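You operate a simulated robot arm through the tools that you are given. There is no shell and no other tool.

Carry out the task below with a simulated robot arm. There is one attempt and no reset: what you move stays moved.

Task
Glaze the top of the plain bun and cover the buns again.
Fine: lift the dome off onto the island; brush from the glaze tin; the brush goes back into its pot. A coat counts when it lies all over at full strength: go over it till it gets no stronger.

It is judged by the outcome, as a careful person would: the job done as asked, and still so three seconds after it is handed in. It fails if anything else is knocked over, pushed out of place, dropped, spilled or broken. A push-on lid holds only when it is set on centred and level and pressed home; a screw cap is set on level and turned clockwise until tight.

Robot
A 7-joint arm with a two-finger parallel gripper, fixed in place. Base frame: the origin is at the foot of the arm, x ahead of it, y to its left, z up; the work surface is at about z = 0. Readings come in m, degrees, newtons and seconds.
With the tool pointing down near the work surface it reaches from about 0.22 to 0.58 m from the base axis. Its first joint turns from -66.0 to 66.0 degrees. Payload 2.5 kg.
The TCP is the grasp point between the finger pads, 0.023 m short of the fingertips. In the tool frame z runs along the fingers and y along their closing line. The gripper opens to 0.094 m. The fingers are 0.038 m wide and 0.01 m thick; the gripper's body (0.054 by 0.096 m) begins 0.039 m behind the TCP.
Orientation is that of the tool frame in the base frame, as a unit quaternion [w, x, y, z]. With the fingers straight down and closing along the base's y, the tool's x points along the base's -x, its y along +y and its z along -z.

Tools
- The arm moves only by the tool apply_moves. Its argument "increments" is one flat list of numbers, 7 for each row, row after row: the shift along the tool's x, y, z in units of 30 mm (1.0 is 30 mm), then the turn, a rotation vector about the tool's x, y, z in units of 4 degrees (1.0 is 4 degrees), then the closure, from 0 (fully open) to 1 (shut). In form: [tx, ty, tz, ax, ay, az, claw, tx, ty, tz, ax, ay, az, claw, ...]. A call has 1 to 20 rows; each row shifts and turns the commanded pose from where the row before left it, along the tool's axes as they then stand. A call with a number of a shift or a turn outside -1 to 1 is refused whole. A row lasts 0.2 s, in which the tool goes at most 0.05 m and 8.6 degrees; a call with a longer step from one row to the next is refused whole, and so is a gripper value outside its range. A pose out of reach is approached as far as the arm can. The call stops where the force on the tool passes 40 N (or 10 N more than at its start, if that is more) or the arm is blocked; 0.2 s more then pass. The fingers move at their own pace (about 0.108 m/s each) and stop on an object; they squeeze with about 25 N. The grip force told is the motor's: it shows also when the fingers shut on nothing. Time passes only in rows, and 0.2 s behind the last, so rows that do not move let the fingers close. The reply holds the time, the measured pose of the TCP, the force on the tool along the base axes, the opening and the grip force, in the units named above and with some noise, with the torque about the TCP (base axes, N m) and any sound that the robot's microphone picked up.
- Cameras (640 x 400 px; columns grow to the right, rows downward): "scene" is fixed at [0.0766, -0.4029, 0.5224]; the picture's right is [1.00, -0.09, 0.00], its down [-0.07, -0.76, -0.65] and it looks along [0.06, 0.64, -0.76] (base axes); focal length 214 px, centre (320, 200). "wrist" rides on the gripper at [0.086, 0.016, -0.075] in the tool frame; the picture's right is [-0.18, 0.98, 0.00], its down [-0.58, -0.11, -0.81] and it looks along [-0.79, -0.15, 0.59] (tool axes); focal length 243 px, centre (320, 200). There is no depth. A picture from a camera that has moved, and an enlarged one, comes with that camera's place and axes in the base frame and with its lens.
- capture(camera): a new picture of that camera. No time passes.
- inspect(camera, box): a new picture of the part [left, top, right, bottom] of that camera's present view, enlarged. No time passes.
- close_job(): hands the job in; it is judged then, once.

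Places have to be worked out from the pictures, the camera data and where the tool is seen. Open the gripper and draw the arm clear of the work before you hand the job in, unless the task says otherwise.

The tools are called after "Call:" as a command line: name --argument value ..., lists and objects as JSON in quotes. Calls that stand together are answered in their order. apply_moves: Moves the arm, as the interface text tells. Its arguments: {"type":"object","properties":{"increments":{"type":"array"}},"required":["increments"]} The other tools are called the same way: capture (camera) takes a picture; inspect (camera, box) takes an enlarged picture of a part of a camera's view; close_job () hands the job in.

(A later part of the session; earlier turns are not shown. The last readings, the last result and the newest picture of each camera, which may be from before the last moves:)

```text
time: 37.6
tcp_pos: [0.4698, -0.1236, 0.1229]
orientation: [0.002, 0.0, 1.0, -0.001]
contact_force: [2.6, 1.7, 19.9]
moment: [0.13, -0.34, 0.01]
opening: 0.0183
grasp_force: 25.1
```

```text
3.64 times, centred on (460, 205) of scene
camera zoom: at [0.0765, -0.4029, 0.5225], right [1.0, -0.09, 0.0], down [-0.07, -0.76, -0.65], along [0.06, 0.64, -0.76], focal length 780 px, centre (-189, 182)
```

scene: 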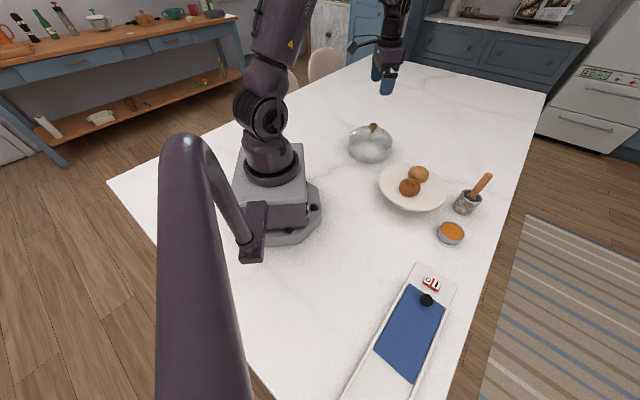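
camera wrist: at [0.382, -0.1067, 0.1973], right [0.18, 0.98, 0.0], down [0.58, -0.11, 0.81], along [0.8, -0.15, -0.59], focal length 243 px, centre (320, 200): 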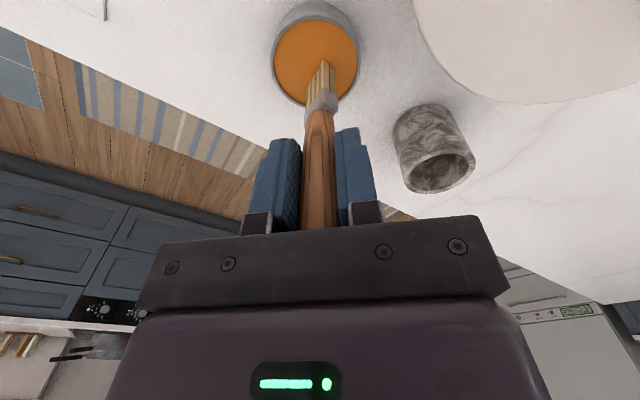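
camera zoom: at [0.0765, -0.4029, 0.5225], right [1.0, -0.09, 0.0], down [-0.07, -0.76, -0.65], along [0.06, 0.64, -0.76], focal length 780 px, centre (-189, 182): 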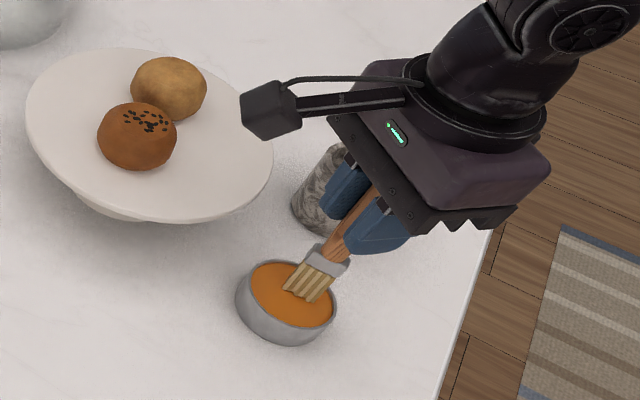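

Already 20 N of contact: the bristles have met the tin's contents/bottom. I back off a few millimetres to a light touch.

Call:
apply_moves --increments '[0, 0, -0.1, 0, 0, 0, 1, 0, 0, 0, 0, 0, 0, 1]'

Call:
inspect --camera "scene" --box '[430, 200, 490, 250]'

Call:
inspect --camera "wrist" --box '[260, 0, 380, 130]'

```text
time: 38.2
tcp_pos: [0.4659, -0.1235, 0.1237]
orientation: [-0.002, 0.0, 1.0, 0.0]
contact_force: [0.0, -0.4, -0.8]
moment: [0.0, -0.06, 0.02]
opening: 0.018
grasp_force: 25.0
```

```text
8.00 times, centred on (460, 225) of scene
camera zoom: at [0.0766, -0.4029, 0.5224], right [1.0, -0.09, 0.0], down [-0.07, -0.76, -0.65], along [0.06, 0.64, -0.76], focal length 1716 px, centre (-800, 0)
```

zoom: 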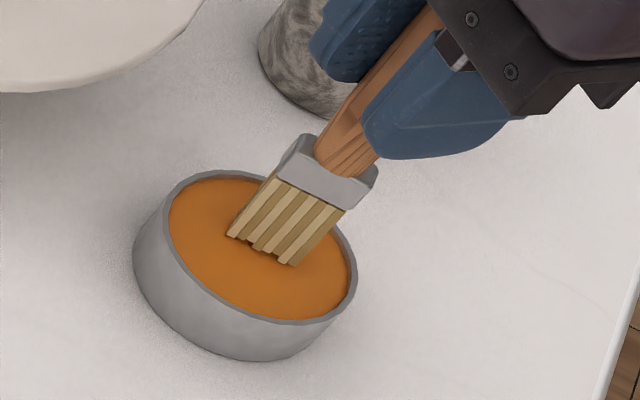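

```text
3.08 times, centred on (320, 65) of wrist
camera zoom: at [0.3793, -0.1068, 0.1992], right [0.18, 0.98, 0.0], down [0.59, -0.11, 0.8], along [0.79, -0.15, -0.6], focal length 746 px, centre (320, 615)
```

zoom: 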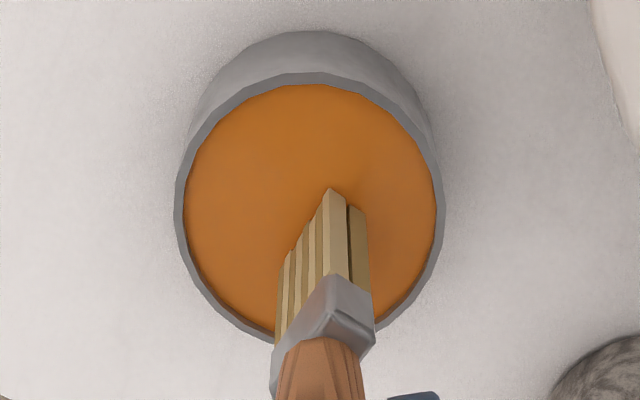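

Contact released. The bristles sit at centre (0.467, -0.122), directly under the TCP, fan about 21 mm wide on a diagonal. I lower by a small step for a light touch and sweep slightly to load the bristles.

Call:
apply_moves --increments '[0, 0, 0.04, 0, 0, 0, 1, 0, 0, 0, 0, 0, 0, 1]'

```text
time: 38.8
tcp_pos: [0.4674, -0.1226, 0.124]
orientation: [0.0, 0.001, 1.0, -0.001]
contact_force: [0.0, 0.4, -1.5]
moment: [-0.02, 0.05, 0.02]
opening: 0.0182
grasp_force: 25.0
```

No contact yet; another 1.5 mm.

Call:
apply_moves --increments '[0, 0, 0.05, 0, 0, 0, 1, 0, 0, 0, 0, 0, 0, 1]'

Call:
inspect --camera "wrist" --box '[260, 0, 380, 130]'

```text
time: 39.4
tcp_pos: [0.466, -0.1242, 0.1228]
orientation: [0.0, 0.0, 1.0, 0.0]
contact_force: [-0.2, 0.4, -1.0]
moment: [0.02, 0.0, 0.05]
opening: 0.0179
grasp_force: 25.2
```

```text
3.08 times, centred on (320, 65) of wrist
camera zoom: at [0.38, -0.1077, 0.1984], right [0.18, 0.98, 0.0], down [0.58, -0.11, 0.81], along [0.79, -0.15, -0.59], focal length 746 px, centre (320, 615)
```

zoom: 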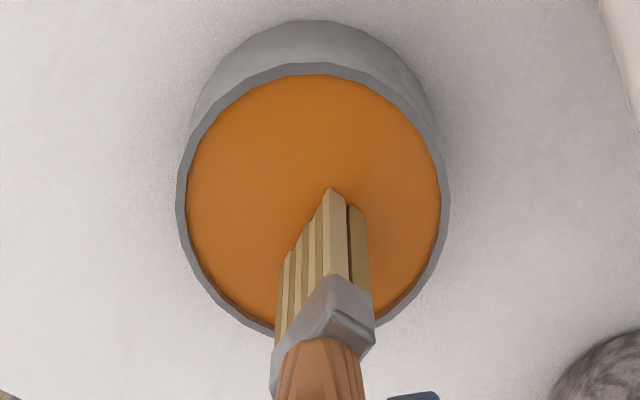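

Still free. Another 1.5 mm lower.

Call:
apply_moves --increments '[0, 0, 0.05, 0, 0, 0, 1, 0, 0, 0, 0, 0, 0, 1]'

```text
time: 40.0
tcp_pos: [0.4684, -0.1241, 0.1216]
orientation: [0.001, -0.001, 1.0, 0.0]
contact_force: [-5.0, 1.7, 14.2]
moment: [0.09, 0.46, 0.03]
opening: 0.0179
grasp_force: 24.4
```

Contact again (14 N). That's the bottom; I ease up slightly, then lift to see whether the bristles took glaze.

Call:
apply_moves --increments '[0, 0, -0.04, 0, 0, 0, 1, 0, 0, 0, 0, 0, 0, 1, 0, 0, -0.3, 0, 0, 0, 1, 0, 0, -0.5, 0, 0, 0, 1, 0, 0, -0.5, 0, 0, 0, 1, 0, 0, 0, 0, 0, 0, 1]'

Call:
inspect --camera "scene" --box '[430, 180, 510, 250]'

Call:
inspect --camera "wrist" --box '[260, 0, 380, 130]'

```text
time: 41.4
tcp_pos: [0.4661, -0.124, 0.1624]
orientation: [0.0, 0.0, 1.0, -0.001]
contact_force: [-0.6, 1.0, 0.6]
moment: [0.0, 0.0, 0.0]
opening: 0.0178
grasp_force: 25.1
```

```text
5.71 times, centred on (470, 215) of scene
camera zoom: at [0.0766, -0.4029, 0.5224], right [1.0, -0.09, 0.0], down [-0.07, -0.76, -0.65], along [0.06, 0.64, -0.76], focal length 1226 px, centre (-537, 114)
```

zoom: 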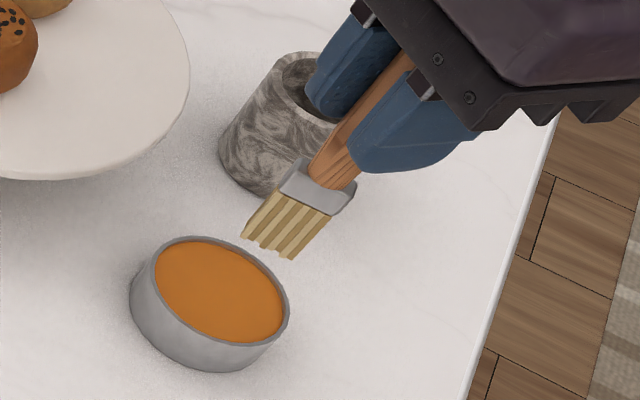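

```text
3.08 times, centred on (320, 65) of wrist
camera zoom: at [0.3799, -0.1078, 0.2374], right [0.18, 0.98, 0.0], down [0.58, -0.11, 0.81], along [0.79, -0.15, -0.59], focal length 746 px, centre (320, 615)
```

zoom: 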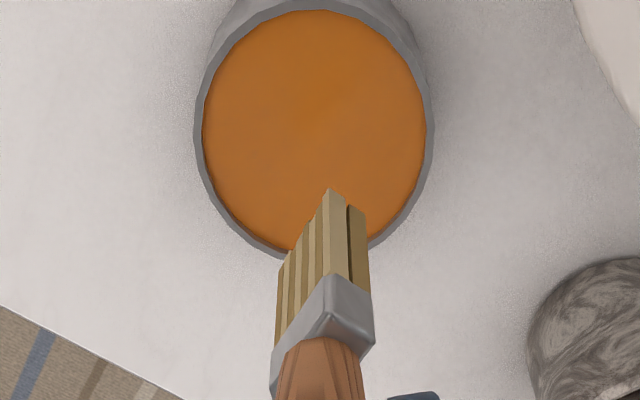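

Bristles don't visibly change colour, but they touched the glaze. I'll lift, carry over to the plain bun and test a touch there.

Call:
apply_moves --increments '[0, 0, -0.9, 0, 0, 0, 1, 0, 0, -0.9, 0, 0, 0, 1, 0, 0, -0.9, 0, 0, 0, 1, 0.2, 0.6, -0.2, 0, 0, 0, 1, 0.267, 0.805, 0, 0, 0, 0, 1, 0.267, 0.805, 0, 0, 0, 0, 1, 0.267, 0.805, 0, 0, 0, 0, 1, 0.267, 0.805, 0, 0, 0, 0, 1, 0.267, 0.805, 0, 0, 0, 0, 1, 0.2, 0.6, 0, 0, 0, 0, 1, 0.135, 0.4, 0, 0, 0, 0, 1, 0, 0, 0, 0, 0, 0, 1, 0, 0, 0, 0, 0, 0, 1]'

Call:
capture --camera "wrist"

Call:
inspect --camera "scene" --box '[360, 110, 480, 220]'

```text
time: 44.2
tcp_pos: [0.4097, 0.047, 0.2485]
orientation: [0.0, 0.001, 1.0, 0.0]
contact_force: [0.0, -0.5, -1.0]
moment: [-0.04, -0.01, 0.0]
opening: 0.0183
grasp_force: 25.2
```

```text
taken
camera wrist: at [0.3239, 0.0639, 0.3245], right [0.18, 0.98, 0.0], down [0.58, -0.11, 0.81], along [0.79, -0.15, -0.59], focal length 243 px, centre (320, 200)
```

wrist: 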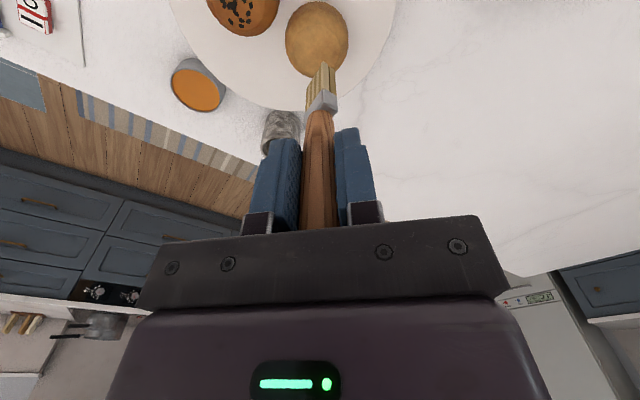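

```text
3.64 times, centred on (420, 165) of scene
camera zoom: at [0.0766, -0.4029, 0.5224], right [1.0, -0.09, 0.0], down [-0.07, -0.76, -0.65], along [0.06, 0.64, -0.76], focal length 780 px, centre (-44, 327)
```

zoom: 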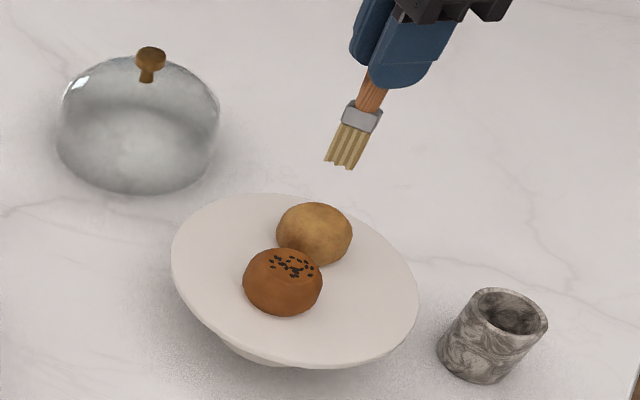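

Tip is over the plain bun (about 0.409, 0.048), roughly 4 cm above it. I lower until light contact.

Call:
apply_moves --increments '[0, -0.1, 0.4, 0, 0, 0, 1, 0, 0, 0.4, 0, 0, 0, 1, 0, 0, 0.3, 0, 0, 0, 1, 0, 0, 0, 0, 0, 0, 1]'

Call:
inspect --camera "scene" --box '[380, 135, 450, 205]'

Call:
inspect --camera "wrist" --box '[230, 0, 400, 140]'

```text
time: 45.2
tcp_pos: [0.41, 0.0446, 0.2146]
orientation: [0.0, 0.0, 1.0, 0.0]
contact_force: [0.7, -0.1, -0.9]
moment: [0.02, 0.0, -0.03]
opening: 0.0179
grasp_force: 25.2
```

```text
5.71 times, centred on (415, 170) of scene
camera zoom: at [0.0766, -0.4029, 0.5224], right [1.0, -0.09, 0.0], down [-0.07, -0.76, -0.65], along [0.06, 0.64, -0.76], focal length 1226 px, centre (-223, 371)
```

zoom: 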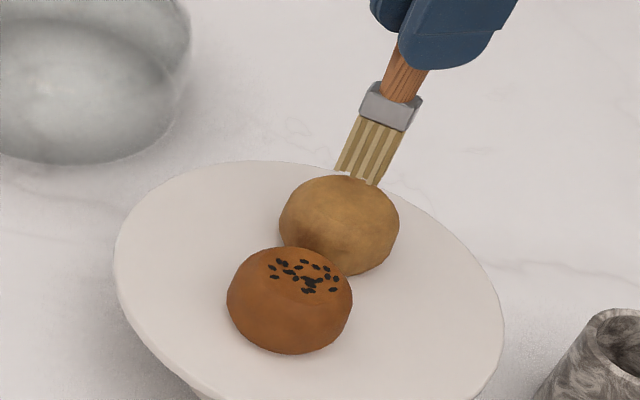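

```text
2.86 times, centred on (315, 70) of wrist
camera zoom: at [0.3243, 0.0597, 0.2902], right [0.18, 0.98, 0.0], down [0.58, -0.11, 0.81], along [0.79, -0.15, -0.59], focal length 693 px, centre (334, 571)
```

zoom: 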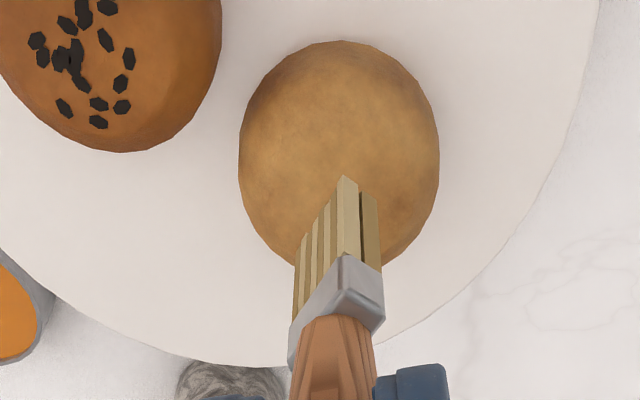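

Tip hovers just above the bun's crown. I lower by 1.5 mm steps.

Call:
apply_moves --increments '[0, 0, 0.06, 0, 0, 0, 1, 0, 0, 0.06, 0, 0, 0, 1, 0, 0, 0, 0, 0, 0, 1]'

```text
time: 46.0
tcp_pos: [0.411, 0.0426, 0.2118]
orientation: [0.0, 0.001, 1.0, 0.0]
contact_force: [-0.4, -0.1, -0.6]
moment: [0.01, 0.0, -0.02]
opening: 0.018
grasp_force: 24.7
```

No contact yet; continue down in small steps.

Call:
apply_moves --increments '[0, 0, 0.06, 0, 0, 0, 1, 0, 0, 0.06, 0, 0, 0, 1, 0, 0, 0, 0, 0, 0, 1]'

Call:
inspect --camera "scene" --box '[380, 135, 450, 205]'

```text
time: 46.8
tcp_pos: [0.4118, 0.0413, 0.2062]
orientation: [0.0, 0.0, 1.0, 0.001]
contact_force: [-0.4, 0.5, -1.1]
moment: [-0.01, -0.02, -0.03]
opening: 0.0182
grasp_force: 24.7
```

```text
5.71 times, centred on (415, 170) of scene
camera zoom: at [0.0766, -0.4029, 0.5224], right [1.0, -0.09, 0.0], down [-0.07, -0.76, -0.65], along [0.06, 0.64, -0.76], focal length 1226 px, centre (-223, 371)
```

zoom: 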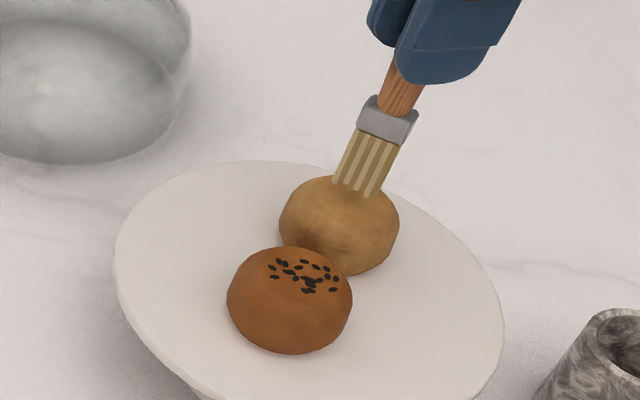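

Tip is down to about 0.102; still free. Continue.

Call:
apply_moves --increments '[0, 0, 0.06, 0, 0, 0, 1, 0, 0, 0.05, 0, 0, 0, 1, 0, 0, 0, 0, 0, 0, 1]'

Call:
inspect --camera "wrist" --box '[230, 0, 400, 140]'

Call:
inspect --camera "scene" --box '[395, 150, 435, 190]'

```text
time: 47.6
tcp_pos: [0.4104, 0.0424, 0.2049]
orientation: [0.0, 0.0, 1.0, 0.0]
contact_force: [1.6, -0.7, -0.4]
moment: [-0.03, -0.05, 0.01]
opening: 0.0183
grasp_force: 25.1
```

```text
2.86 times, centred on (315, 70) of wrist
camera zoom: at [0.3248, 0.0589, 0.28], right [0.18, 0.98, 0.0], down [0.58, -0.11, 0.81], along [0.79, -0.15, -0.59], focal length 693 px, centre (334, 571)
```

zoom: 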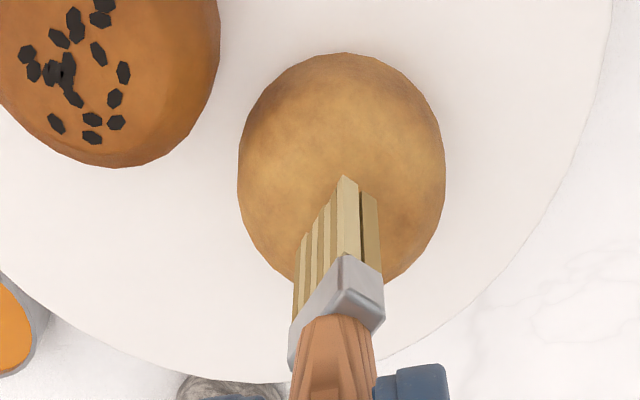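

```text
10.00 times, centred on (415, 170) of scene
camera zoom: at [0.0766, -0.4029, 0.5224], right [1.0, -0.09, 0.0], down [-0.07, -0.76, -0.65], along [0.06, 0.64, -0.76], focal length 2145 px, centre (-630, 500)
```

zoom: 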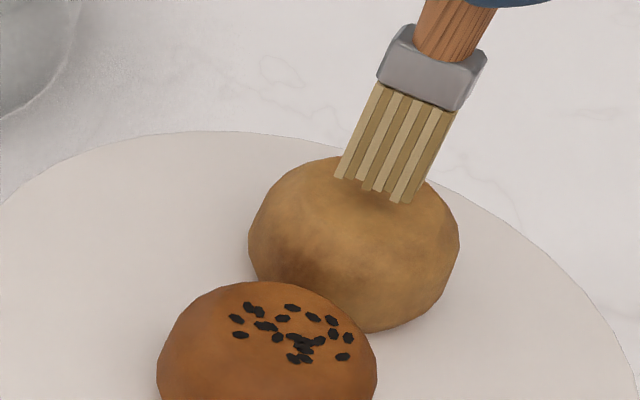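

Tips are about to touch (shadow contact visible). One more small step.

Call:
apply_moves --increments '[0, 0, 0.05, 0, 0, 0, 1, 0, 0, 0, 0, 0, 0, 1, 0, 0, 0, 0, 0, 0, 1]'

Call:
inspect --camera "scene" --box '[395, 150, 435, 190]'

```text
time: 48.4
tcp_pos: [0.4113, 0.0428, 0.2029]
orientation: [0.0, 0.0, 1.0, -0.001]
contact_force: [0.3, 0.3, -0.5]
moment: [-0.02, -0.01, -0.01]
opening: 0.018
grasp_force: 25.0
```

```text
10.00 times, centred on (415, 170) of scene
camera zoom: at [0.0766, -0.4029, 0.5224], right [1.0, -0.09, 0.0], down [-0.07, -0.76, -0.65], along [0.06, 0.64, -0.76], focal length 2145 px, centre (-630, 500)
```

zoom: 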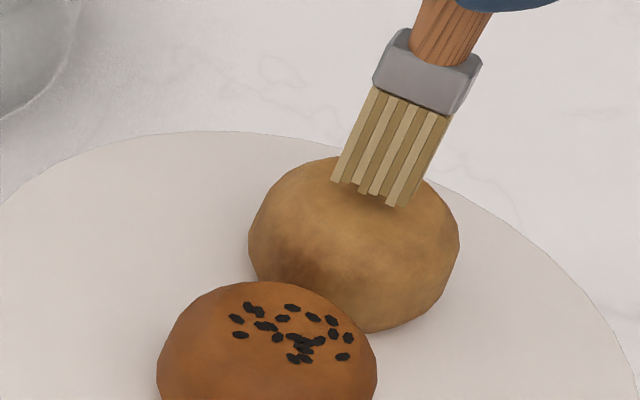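

Still free by force; another 1.5 mm.

Call:
apply_moves --increments '[0, 0, 0.05, 0, 0, 0, 1, 0, 0, 0, 0, 0, 0, 1, 0, 0, 0, 0, 0, 0, 1]'

Call:
inspect --camera "scene" --box '[395, 150, 435, 190]'

```text
time: 49.2
tcp_pos: [0.4115, 0.0429, 0.2026]
orientation: [0.0, 0.0, 1.0, 0.0]
contact_force: [0.5, -0.3, -0.4]
moment: [0.01, 0.02, 0.01]
opening: 0.0179
grasp_force: 25.1
```

```text
10.00 times, centred on (415, 170) of scene
camera zoom: at [0.0766, -0.4029, 0.5224], right [1.0, -0.09, 0.0], down [-0.07, -0.76, -0.65], along [0.06, 0.64, -0.76], focal length 2145 px, centre (-630, 500)
```

zoom: 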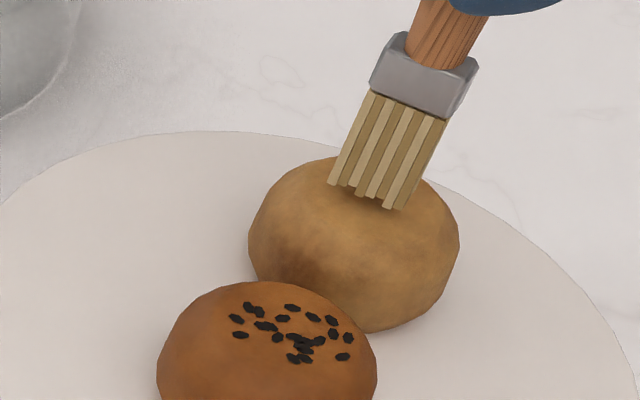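

Continue one more step down.

Call:
apply_moves --increments '[0, 0, 0.04, 0, 0, 0, 1, 0, 0, 0, 0, 0, 0, 1, 0, 0, 0.04, 0, 0, 0, 1, 0, 0, 0, 0, 0, 0, 1]'

Call:
inspect --camera "scene" --box '[395, 150, 435, 190]'

Call:
inspect --camera "wrist" --box '[230, 0, 400, 140]'

```text
time: 50.2
tcp_pos: [0.4105, 0.0431, 0.1999]
orientation: [0.001, 0.0, 1.0, 0.0]
contact_force: [0.2, -0.5, -0.4]
moment: [0.0, 0.01, 0.03]
opening: 0.0178
grasp_force: 24.8
```

```text
10.00 times, centred on (415, 170) of scene
camera zoom: at [0.0766, -0.4029, 0.5224], right [1.0, -0.09, 0.0], down [-0.07, -0.76, -0.65], along [0.06, 0.64, -0.76], focal length 2145 px, centre (-630, 500)
```

zoom: 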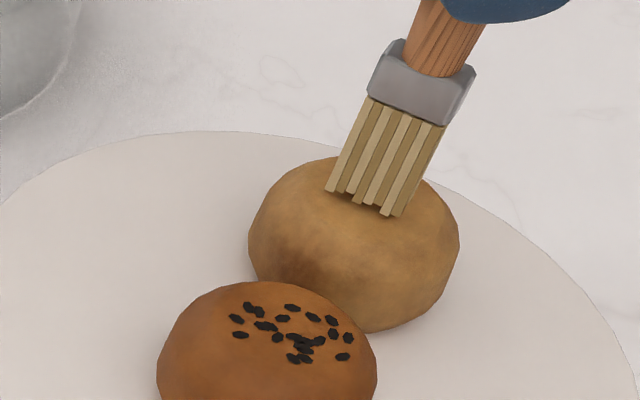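

```text
2.86 times, centred on (315, 70) of wrist
camera zoom: at [0.3241, 0.0594, 0.2746], right [0.18, 0.98, 0.0], down [0.58, -0.11, 0.81], along [0.79, -0.15, -0.59], focal length 693 px, centre (334, 571)
```

zoom: 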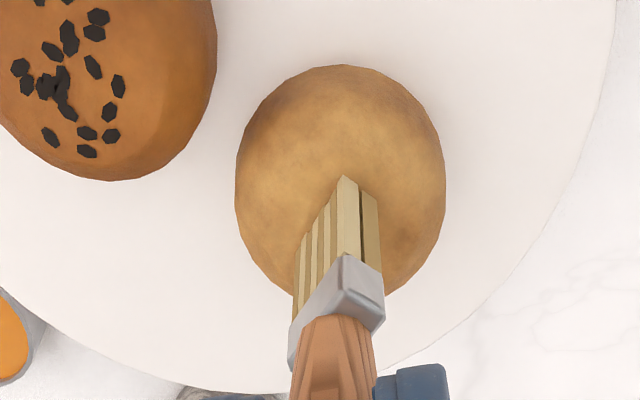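

Fan centre is over the bun centre; still no force. Continue lowering.

Call:
apply_moves --increments '[0, 0, 0.05, 0, 0, 0, 1, 0, 0, 0, 0, 0, 0, 1, 0, 0, 0.05, 0, 0, 0, 1, 0, 0, 0, 0, 0, 0, 1]'

Call:
inspect --camera "scene" --box '[395, 150, 435, 190]'

```text
time: 51.2
tcp_pos: [0.4114, 0.0437, 0.1963]
orientation: [0.001, 0.0, 1.0, 0.0]
contact_force: [-2.7, -0.8, 9.7]
moment: [-0.08, 0.28, 0.03]
opening: 0.0181
grasp_force: 25.5
```

```text
10.00 times, centred on (415, 170) of scene
camera zoom: at [0.0765, -0.403, 0.5224], right [1.0, -0.09, 0.0], down [-0.07, -0.76, -0.65], along [0.06, 0.64, -0.76], focal length 2145 px, centre (-630, 500)
```

zoom: 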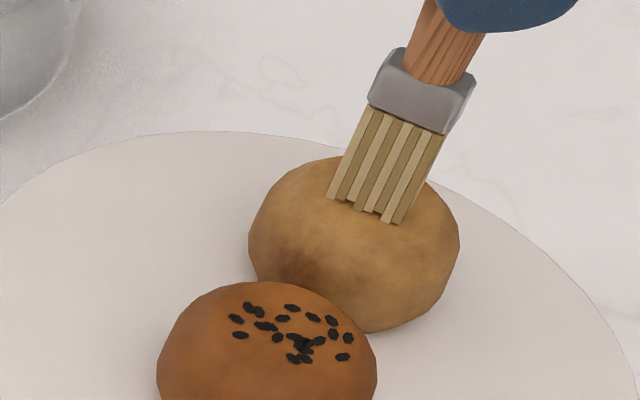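

Contact on the bun's crown (10 N) at TCP z 0.196. I ease up slightly and lift to see if any glaze was deposited.

Call:
apply_moves --increments '[0, 0, -0.03, 0, 0, 0, 1, 0, 0, 0, 0, 0, 0, 1, 0, 0, -0.5, 0, 0, 0, 1, 0, 0.3, -0.5, 0, 0, 0, 1, 0, 0.6, 0, 0, 0, 0, 1, 0, 0.6, 0, 0, 0, 0, 1, 0, 0.6, 0, 0, 0, 0, 1, 0, 0, 0, 0, 0, 0, 1]'

Call:
inspect --camera "scene" --box '[395, 150, 435, 190]'

Call:
inspect --camera "wrist" --box '[180, 0, 380, 130]'

```text
time: 53.0
tcp_pos: [0.4095, 0.1044, 0.2278]
orientation: [0.0, 0.0, 1.0, 0.0]
contact_force: [-0.1, 0.2, 0.5]
moment: [-0.04, 0.02, 0.02]
opening: 0.0179
grasp_force: 24.8
```

```text
10.00 times, centred on (415, 170) of scene
camera zoom: at [0.0766, -0.4029, 0.5224], right [1.0, -0.09, 0.0], down [-0.07, -0.76, -0.65], along [0.06, 0.64, -0.76], focal length 2145 px, centre (-630, 500)
```

zoom: 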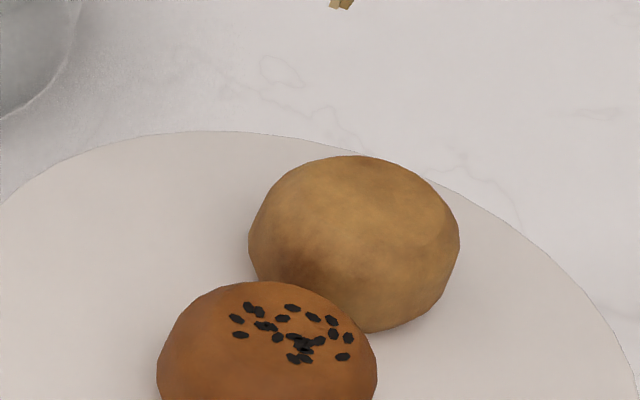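

```text
3.08 times, centred on (280, 65) of wrist
camera zoom: at [0.323, 0.1206, 0.3022], right [0.18, 0.98, 0.0], down [0.58, -0.11, 0.81], along [0.79, -0.15, -0.59], focal length 746 px, centre (443, 615)
```

zoom: 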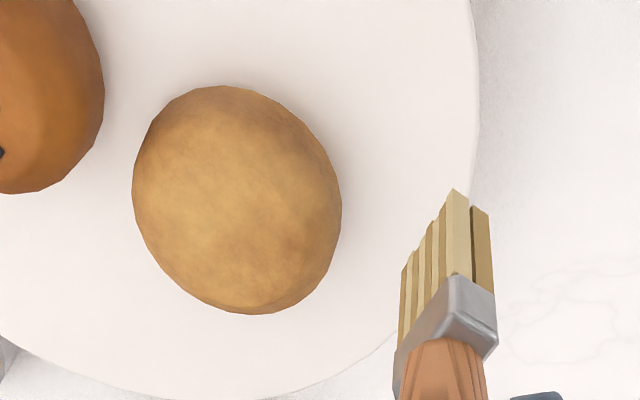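

No coat visible from a simple touch; the deposit probably needs strokes. I return to contact height and make short back-and-forth strokes over the crown.

Call:
apply_moves --increments '[0, -0.7, 0, 0, 0, 0, 1, 0, -0.7, 0, 0, 0, 0, 1, 0, -0.6, 0.2, 0, 0, 0, 1, 0, 0, 0.5, 0, 0, 0, 1, 0, 0, 0.3, 0, 0, 0, 1, 0, 0, 0.02, 0, 0, 0, 1, 0.15, 0, 0, 0, 0, 0, 1, 0.15, 0, 0, 0, 0, 0, 1, 0, 0, 0, 0, 0, 0, 1]'

Call:
inspect --camera "scene" --box '[395, 150, 435, 190]'

```text
time: 55.0
tcp_pos: [0.4027, 0.046, 0.1963]
orientation: [0.001, 0.0, 1.0, 0.0]
contact_force: [4.3, -0.2, 9.4]
moment: [-0.08, -0.46, 0.05]
opening: 0.0181
grasp_force: 24.8
```

```text
10.00 times, centred on (415, 170) of scene
camera zoom: at [0.0765, -0.403, 0.5224], right [1.0, -0.09, 0.0], down [-0.07, -0.76, -0.65], along [0.06, 0.64, -0.76], focal length 2145 px, centre (-630, 500)
```

zoom: 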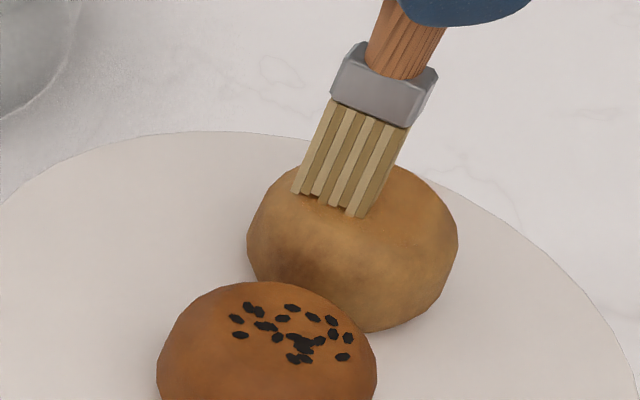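

There is an orange tint where the stroke passed, so strokes deposit glaze. I ease up slightly and stroke back across.

Call:
apply_moves --increments '[-0.2, 0, -0.02, 0, 0, 0, 1, -0.2, 0, -0.01, 0, 0, 0, 1, -0.2, 0, 0, 0, 0, 0, 1, -0.2, 0, 0, 0, 0, 0, 1, 0, 0, 0, 0, 0, 0, 1]'

Call:
inspect --camera "scene" --box '[395, 150, 435, 190]'

Call:
inspect --camera "wrist" --box '[230, 0, 400, 140]'

```text
time: 56.2
tcp_pos: [0.4258, 0.0463, 0.197]
orientation: [0.0, 0.001, 1.0, 0.0]
contact_force: [-0.2, -0.1, 0.1]
moment: [0.01, 0.0, 0.01]
opening: 0.0178
grasp_force: 25.5
```

```text
10.00 times, centred on (415, 170) of scene
camera zoom: at [0.0766, -0.4029, 0.5224], right [1.0, -0.09, 0.0], down [-0.07, -0.76, -0.65], along [0.06, 0.64, -0.76], focal length 2145 px, centre (-630, 500)
```

zoom: 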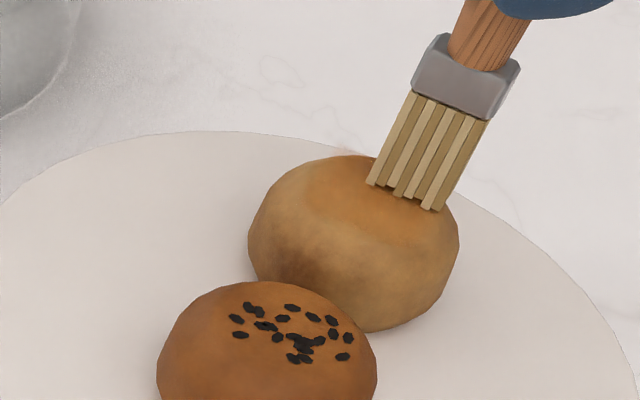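

```text
2.86 times, centred on (315, 70) of wrist
camera zoom: at [0.3397, 0.0625, 0.2726], right [0.18, 0.98, 0.0], down [0.58, -0.11, 0.81], along [0.79, -0.15, -0.59], focal length 693 px, centre (334, 571)
```

zoom: 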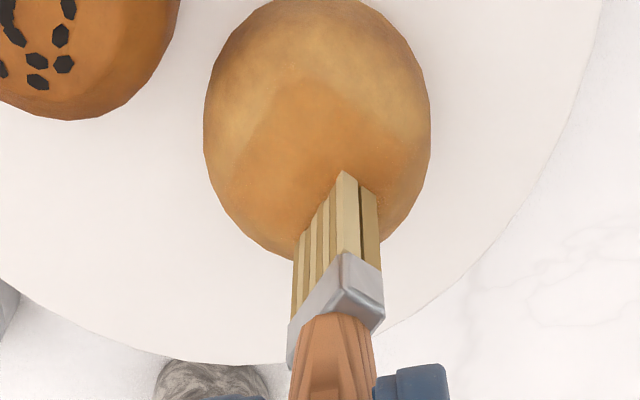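

Coat is clearly building along the path. Now systematic strokes perpendicular to the fan (diagonal from the seeded bun outward), following the bun's curvature; first pass through the centre.

Call:
apply_moves --increments '[0, 0, -0.3, 0, 0, 0, 1, 0.52, -0.35, 0, 0, 0, 0, 1, 0.52, -0.34, 0, 0, 0, 0, 1, 0, 0, 0.22, 0, 0, 0, 1, 0, 0, 0.2, 0, 0, 0, 1, -0.128, 0.154, -0.063, 0, 0, 0, 1, -0.128, 0.154, -0.04, 0, 0, 0, 1, -0.128, 0.154, -0.013, 0, 0, 0, 1, -0.128, 0.154, 0, 0, 0, 0, 1, -0.128, 0.154, 0, 0, 0, 0, 1, -0.128, 0.154, 0.013, 0, 0, 0, 1, -0.128, 0.154, 0.04, 0, 0, 0, 1, -0.128, 0.154, 0.063, 0, 0, 0, 1, 0, 0, 0, 0, 0, 0, 1]'

Call:
inspect --camera "scene" --box '[395, 150, 435, 190]'

Call:
inspect --camera "wrist" --box '[230, 0, 400, 140]'

```text
time: 59.2
tcp_pos: [0.426, 0.0617, 0.1955]
orientation: [0.002, 0.001, 1.0, -0.001]
contact_force: [-3.2, -5.9, 20.2]
moment: [-0.62, 0.3, -0.05]
opening: 0.0182
grasp_force: 25.5
```

```text
10.00 times, centred on (415, 170) of scene
camera zoom: at [0.0765, -0.403, 0.5224], right [1.0, -0.09, 0.0], down [-0.07, -0.76, -0.65], along [0.06, 0.64, -0.76], focal length 2145 px, centre (-630, 500)
```

zoom: 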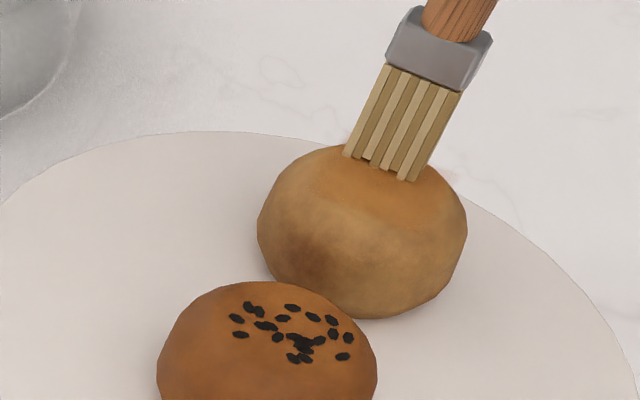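

```text
2.86 times, centred on (315, 70) of wrist
camera zoom: at [0.3391, 0.0777, 0.2703], right [0.18, 0.98, 0.0], down [0.58, -0.11, 0.81], along [0.79, -0.15, -0.59], focal length 693 px, centre (334, 571)
```

zoom: 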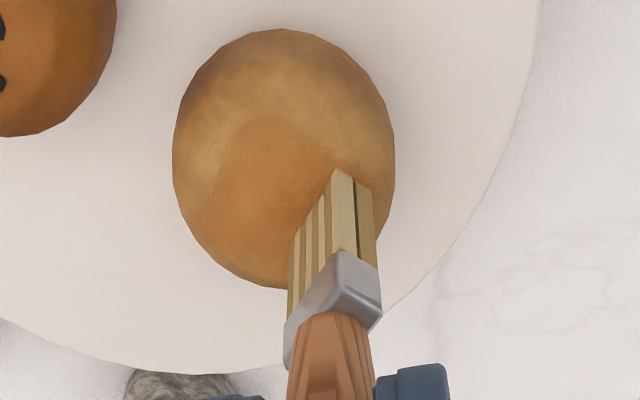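

The crown is flatter than I modelled: force rose to 20 N and the bun was dragged about 6–7 mm outward. I ease off and will stroke back inward gently, which should also nudge it back.

Call:
apply_moves --increments '[0, 0, -0.05, 0, 0, 0, 1, 0, 0, 0, 0, 0, 0, 1]'

```text
time: 59.8
tcp_pos: [0.4266, 0.062, 0.1957]
orientation: [0.001, -0.001, 1.0, 0.0]
contact_force: [3.0, -3.9, 12.4]
moment: [-0.43, -0.3, 0.0]
opening: 0.0181
grasp_force: 25.1
```

I lift, step to the outer edge, and do the mirrored inward stroke, checking part-way.

Call:
apply_moves --increments '[0, 0, -0.3, 0, 0, 0, 1, -0.14, 0.22, 0, 0, 0, 0, 1, 0, 0, 0.2, 0, 0, 0, 1, 0, 0, 0.15, 0, 0, 0, 1, 0.128, -0.154, -0.063, 0, 0, 0, 1, 0.128, -0.154, -0.04, 0, 0, 0, 1, 0, 0, 0, 0, 0, 0, 1]'

Call:
inspect --camera "scene" --box '[395, 150, 435, 190]'

Call:
inspect --camera "wrist" --box '[230, 0, 400, 140]'

```text
time: 61.4
tcp_pos: [0.4198, 0.0594, 0.1973]
orientation: [0.0, 0.0, 1.0, 0.0]
contact_force: [0.0, -0.5, -1.0]
moment: [0.01, -0.03, 0.03]
opening: 0.0178
grasp_force: 25.1
```

```text
10.00 times, centred on (415, 170) of scene
camera zoom: at [0.0766, -0.403, 0.5224], right [1.0, -0.09, 0.0], down [-0.07, -0.76, -0.65], along [0.06, 0.64, -0.76], focal length 2145 px, centre (-630, 500)
```

zoom: 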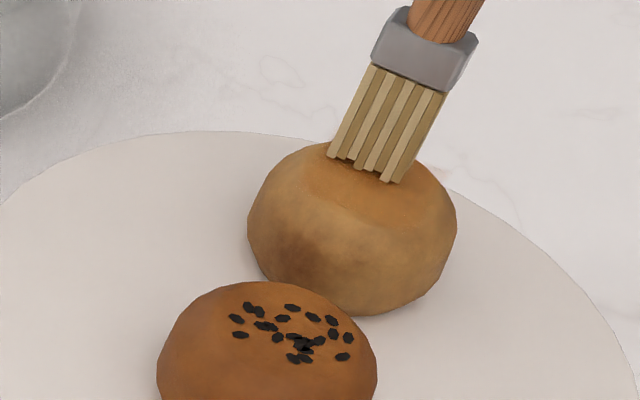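

```text
2.86 times, centred on (315, 70) of wrist
camera zoom: at [0.3336, 0.0747, 0.2724], right [0.18, 0.98, 0.0], down [0.58, -0.11, 0.81], along [0.79, -0.15, -0.59], focal length 693 px, centre (334, 571)
```

zoom: 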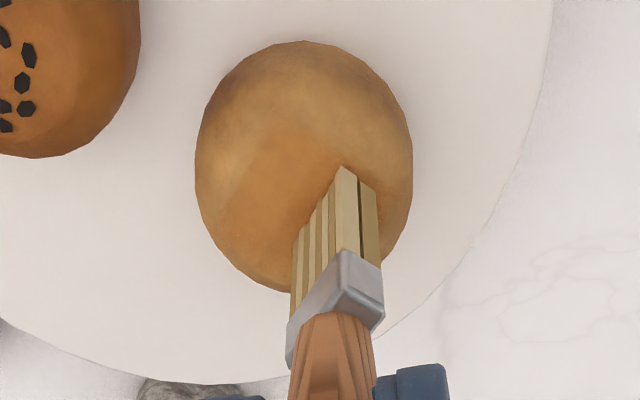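

Bun's now at about (0.412, 0.051). From here I stroke from the crown outward only (so the tips never push on a side), starting toward −y, lightly.

Call:
apply_moves --increments '[0.13, -0.16, 0, 0, 0, 0, 1, 0.13, -0.15, 0, 0, 0, 0, 1, 0, 0, 0.03, 0, 0, 0, 1, 0, -0.2, 0.01, 0, 0, 0, 1, 0, -0.2, 0.01, 0, 0, 0, 1, 0, 0, 0, 0, 0, 0, 1]'

Call:
inspect --camera "scene" --box '[395, 150, 435, 190]'

```text
time: 62.8
tcp_pos: [0.4137, 0.0378, 0.196]
orientation: [0.0, 0.0, 1.0, 0.0]
contact_force: [-0.6, 0.6, 0.4]
moment: [0.0, 0.03, -0.01]
opening: 0.0182
grasp_force: 25.3
```

```text
10.00 times, centred on (415, 170) of scene
camera zoom: at [0.0766, -0.403, 0.5224], right [1.0, -0.09, 0.0], down [-0.07, -0.76, -0.65], along [0.06, 0.64, -0.76], focal length 2145 px, centre (-630, 500)
```

zoom: 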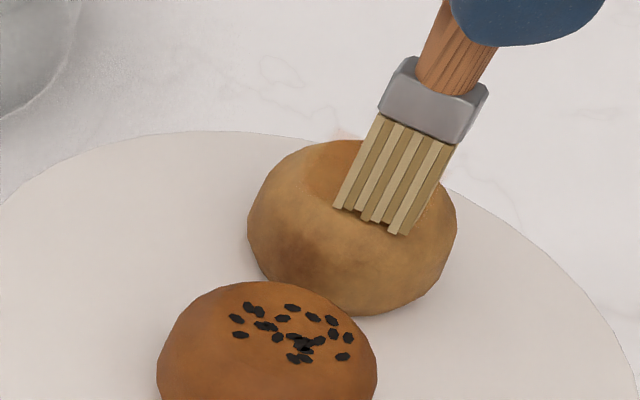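

No force at this height 13 mm off the centre. I lower a little while continuing the stroke outward.

Call:
apply_moves --increments '[0, -0.05, 0.05, 0, 0, 0, 1, 0, -0.1, 0.03, 0, 0, 0, 1, 0, 0, 0, 0, 0, 0, 1]'

Call:
inspect --camera "scene" --box '[395, 150, 435, 190]'

Call:
inspect --camera "wrist" --box '[230, 0, 400, 140]'

```text
time: 63.6
tcp_pos: [0.4159, 0.0353, 0.1951]
orientation: [0.002, 0.0, 1.0, 0.001]
contact_force: [-1.1, 3.6, 22.4]
moment: [0.34, -0.09, -0.01]
opening: 0.0182
grasp_force: 25.6
```

```text
10.00 times, centred on (415, 170) of scene
camera zoom: at [0.0765, -0.403, 0.5224], right [1.0, -0.09, 0.0], down [-0.07, -0.76, -0.65], along [0.06, 0.64, -0.76], focal length 2145 px, centre (-630, 500)
```

zoom: 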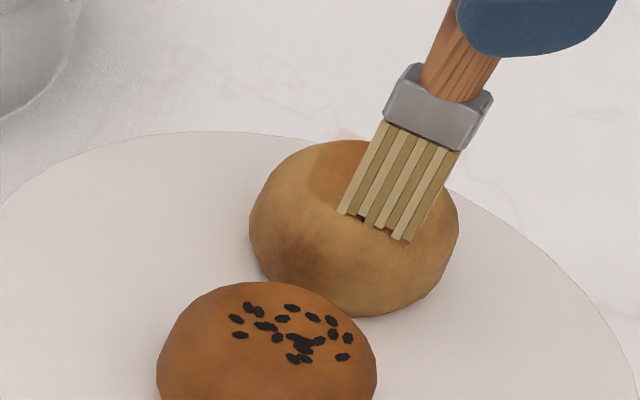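

```text
2.86 times, centred on (315, 70) of wrist
camera zoom: at [0.3281, 0.0512, 0.2695], right [0.18, 0.98, 0.0], down [0.58, -0.11, 0.81], along [0.8, -0.15, -0.59], focal length 693 px, centre (334, 571)
```

zoom: 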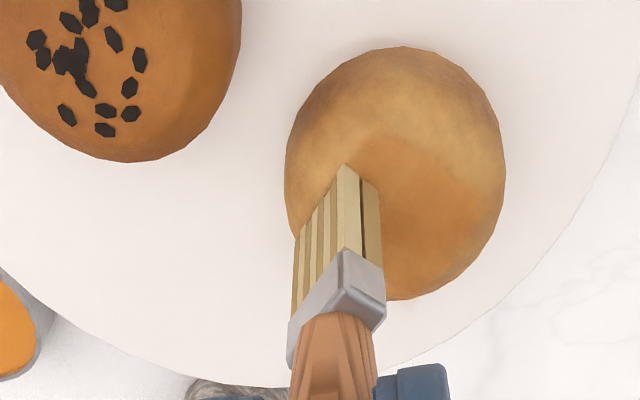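

22 N is too firm; I ease up 1.5 mm and continue the stroke outward with a gentler descent.

Call:
apply_moves --increments '[0, 0, -0.05, 0, 0, 0, 1, 0, -0.1, 0.01, 0, 0, 0, 1, 0, -0.1, 0.02, 0, 0, 0, 1, 0, 0, 0, 0, 0, 0, 1]'

Call:
inspect --camera "scene" --box '[395, 150, 435, 190]'

```text
time: 64.6
tcp_pos: [0.4139, 0.0283, 0.1941]
orientation: [0.001, 0.0, 1.0, 0.0]
contact_force: [-0.1, 7.0, 21.6]
moment: [0.81, -0.04, -0.02]
opening: 0.0184
grasp_force: 25.0
```

```text
10.00 times, centred on (415, 170) of scene
camera zoom: at [0.0765, -0.403, 0.5224], right [1.0, -0.09, 0.0], down [-0.07, -0.76, -0.65], along [0.06, 0.64, -0.76], focal length 2145 px, centre (-630, 500)
```

zoom: 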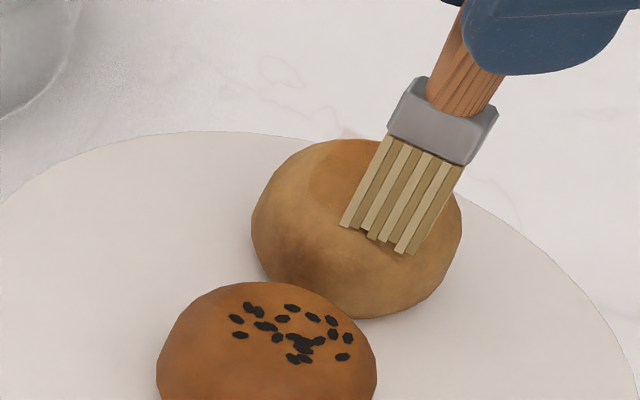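

Still 21 N; I raise further to calibrate the contact height here.

Call:
apply_moves --increments '[0, 0, -0.06, 0, 0, 0, 1, 0, 0, 0, 0, 0, 0, 1]'

Call:
apply_moves --increments '[0, 0, -0.04, 0, 0, 0, 1, 0, 0, 0, 0, 0, 0, 1]'

```text
time: 65.2
tcp_pos: [0.413, 0.0276, 0.1953]
orientation: [-0.001, 0.0, 1.0, -0.001]
contact_force: [0.0, 1.7, 6.3]
moment: [0.22, -0.04, -0.04]
opening: 0.0181
grasp_force: 25.7
```

```text
time: 65.8
tcp_pos: [0.4139, 0.0277, 0.1971]
orientation: [0.0, 0.0, 1.0, -0.001]
contact_force: [0.2, 0.1, 0.2]
moment: [0.01, 0.01, 0.0]
opening: 0.0181
grasp_force: 25.1
```

Contact onset here is about z 0.196 (the fan's inner edge rides on the crown). I lift away to look at the coat so far.

Call:
apply_moves --increments '[0, 0, -0.6, 0, 0, 0, 1, 0, 0, -0.8, 0, 0, 0, 1, 0.5, 0.6, 0, 0, 0, 0, 1, 0.8, 0.8, 0, 0, 0, 0, 1, 0.8, 0.8, 0, 0, 0, 0, 1, 0.5, 0.6, 0, 0, 0, 0, 1, 0, 0, 0, 0, 0, 0, 1]'

Call:
inspect --camera "scene" --box '[395, 150, 435, 190]'

Call:
capture --camera "wrist"

```text
time: 67.4
tcp_pos: [0.3338, 0.1081, 0.2377]
orientation: [-0.001, 0.0, 1.0, 0.0]
contact_force: [-0.3, -0.4, -0.3]
moment: [-0.01, -0.03, 0.02]
opening: 0.0179
grasp_force: 25.2
```

```text
10.00 times, centred on (415, 170) of scene
camera zoom: at [0.0766, -0.4029, 0.5224], right [1.0, -0.09, 0.0], down [-0.07, -0.76, -0.65], along [0.06, 0.64, -0.76], focal length 2145 px, centre (-630, 500)
```

zoom: 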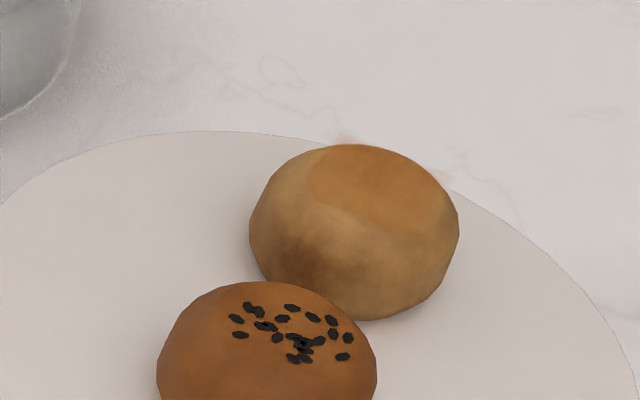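

```text
taken
camera wrist: at [0.2475, 0.1245, 0.3134], right [0.18, 0.98, 0.0], down [0.58, -0.11, 0.81], along [0.79, -0.15, -0.59], focal length 243 px, centre (320, 200)
```

wrist: 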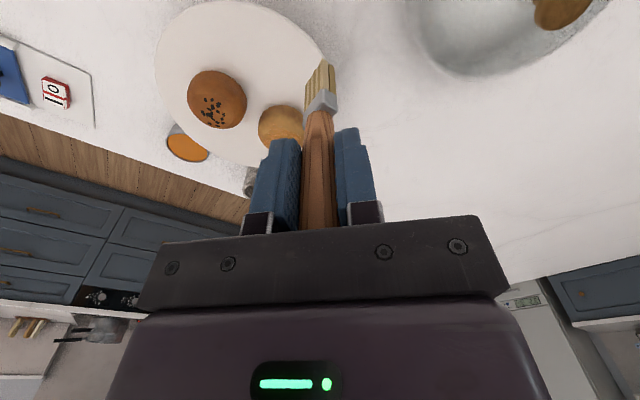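

The crown shows a coat, denser on top, weaker toward the near side. I inspect more closely, including the pinkish specks near the plate rim.

Call:
inspect --camera "scene" --box '[405, 155, 445, 185]'

Call:
inspect --camera "wrist" --box '[230, 80, 330, 150]'

```text
13.33 times, centred on (425, 170) of scene
camera zoom: at [0.0766, -0.4029, 0.5224], right [1.0, -0.09, 0.0], down [-0.07, -0.76, -0.65], along [0.06, 0.64, -0.76], focal length 2860 px, centre (-1080, 600)
```

zoom: 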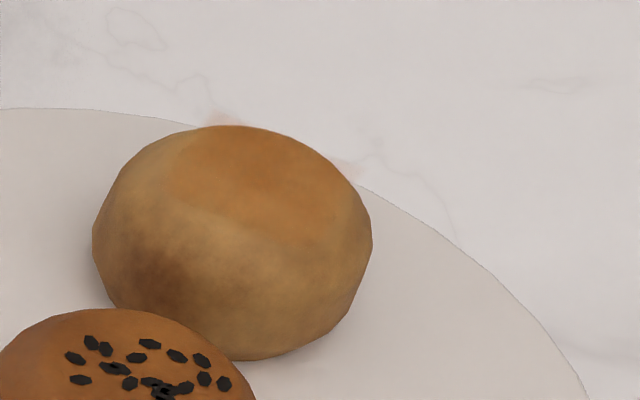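

```text
5.71 times, centred on (280, 115) of wrist
camera zoom: at [0.2475, 0.1245, 0.3134], right [0.18, 0.98, 0.0], down [0.58, -0.11, 0.81], along [0.79, -0.15, -0.59], focal length 1386 px, centre (549, 686)
```

zoom: 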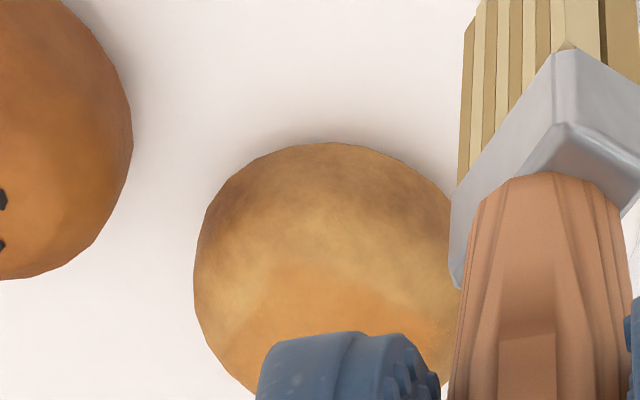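

Specks are just marble veins; the coat is partial and still lighter than the seeded bun's glaze. I do outward diagonal strokes from the crown both ways, lightly (~6 N).

Call:
apply_moves --increments '[-0.857, -0.667, 0, 0, 0, 0, 1, -0.857, -0.667, 0, 0, 0, 0, 1, -0.857, -0.667, 0.3, 0, 0, 0, 1, 0, 0, 0.6, 0, 0, 0, 1, 0, 0, 0.4, 0, 0, 0, 1, 0, 0, 0.12, 0, 0, 0, 1, -0.128, 0.154, 0, 0, 0, 0, 1, -0.128, 0.154, 0, 0, 0, 0, 1, -0.128, 0.154, 0.01, 0, 0, 0, 1, -0.128, 0.154, 0.035, 0, 0, 0, 1, 0, 0, 0, 0, 0, 0, 1]'

Call:
inspect --camera "scene" --box '[395, 150, 435, 190]'

Call:
inspect --camera "wrist" --box '[230, 0, 400, 140]'

```text
time: 69.8
tcp_pos: [0.4277, 0.0708, 0.1942]
orientation: [0.0, 0.0, 1.0, -0.001]
contact_force: [0.5, -0.3, -0.4]
moment: [0.0, 0.0, 0.0]
opening: 0.0178
grasp_force: 25.2
```

```text
10.00 times, centred on (415, 170) of scene
camera zoom: at [0.0766, -0.4029, 0.5224], right [1.0, -0.09, 0.0], down [-0.07, -0.76, -0.65], along [0.06, 0.64, -0.76], focal length 2145 px, centre (-630, 500)
```

zoom: 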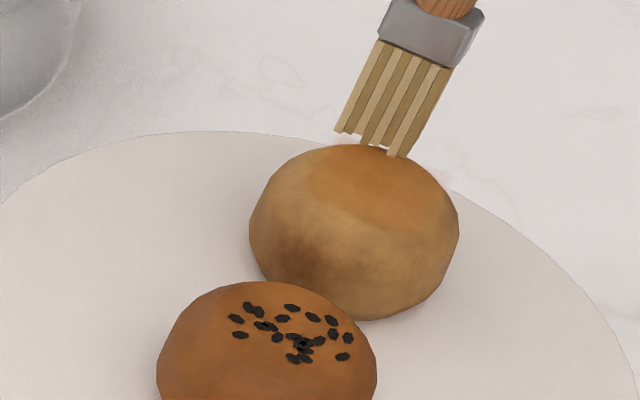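

```text
2.86 times, centred on (315, 70) of wrist
camera zoom: at [0.3412, 0.0865, 0.2697], right [0.18, 0.98, 0.0], down [0.58, -0.11, 0.81], along [0.79, -0.15, -0.59], focal length 693 px, centre (334, 571)
```

zoom: 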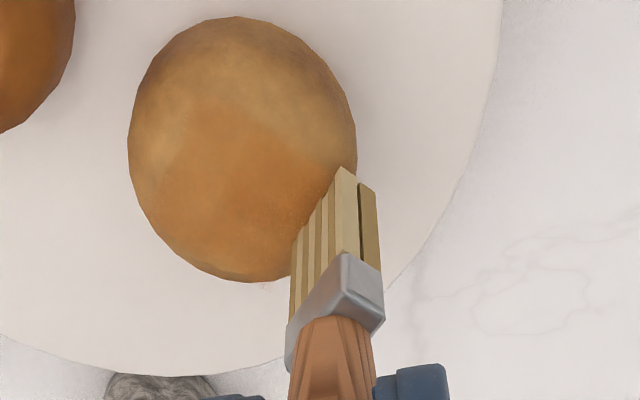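

No disturbance and the coat now extends over the outer edge. I lift, return to the crown and stroke inward-diagonal (toward the seeded bun) outward from the crown the same way.

Call:
apply_moves --increments '[0, 0, -0.3, 0, 0, 0, 1, 0.57, -0.75, 0, 0, 0, 0, 1, 0, 0, 0.15, 0, 0, 0, 1, 0, 0, 0.105, 0, 0, 0, 1, 0.128, -0.154, 0, 0, 0, 0, 1, 0.128, -0.154, 0, 0, 0, 0, 1, 0.128, -0.154, 0.01, 0, 0, 0, 1, 0.1, -0.12, 0.035, 0, 0, 0, 1, 0, 0, 0, 0, 0, 0, 1]'

Call:
inspect --camera "scene" --box '[395, 150, 435, 190]'

Call:
inspect --camera "wrist" --box '[230, 0, 400, 140]'

```text
time: 71.8
tcp_pos: [0.397, 0.0283, 0.1939]
orientation: [0.0, 0.0, 1.0, 0.0]
contact_force: [-0.3, 0.5, -0.8]
moment: [0.01, 0.01, 0.0]
opening: 0.018
grasp_force: 24.7
```

```text
10.00 times, centred on (415, 170) of scene
camera zoom: at [0.0766, -0.403, 0.5224], right [1.0, -0.09, 0.0], down [-0.07, -0.76, -0.65], along [0.06, 0.64, -0.76], focal length 2145 px, centre (-630, 500)
```

zoom: 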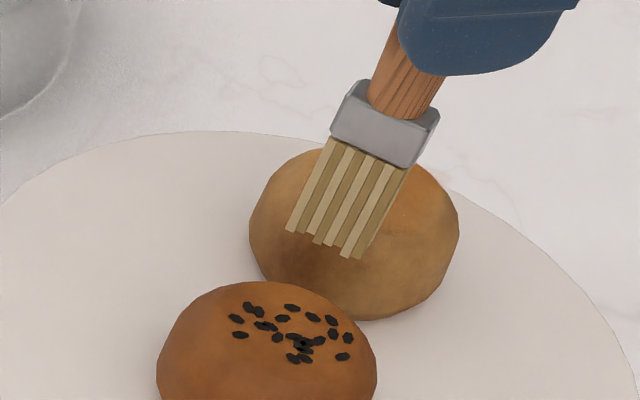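

```text
2.86 times, centred on (315, 70) of wrist
camera zoom: at [0.3105, 0.0451, 0.2699], right [0.18, 0.98, 0.0], down [0.58, -0.11, 0.81], along [0.79, -0.15, -0.59], focal length 693 px, centre (334, 571)
```

zoom: 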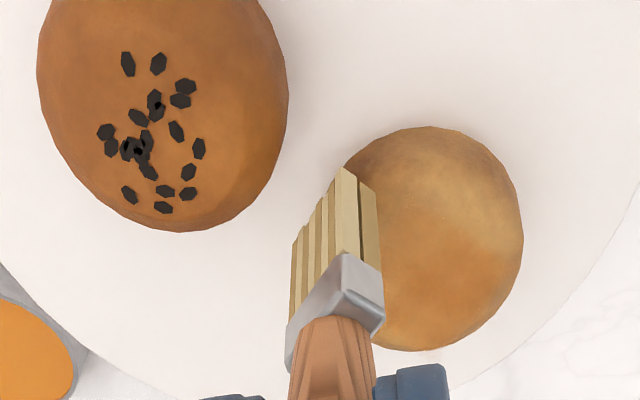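

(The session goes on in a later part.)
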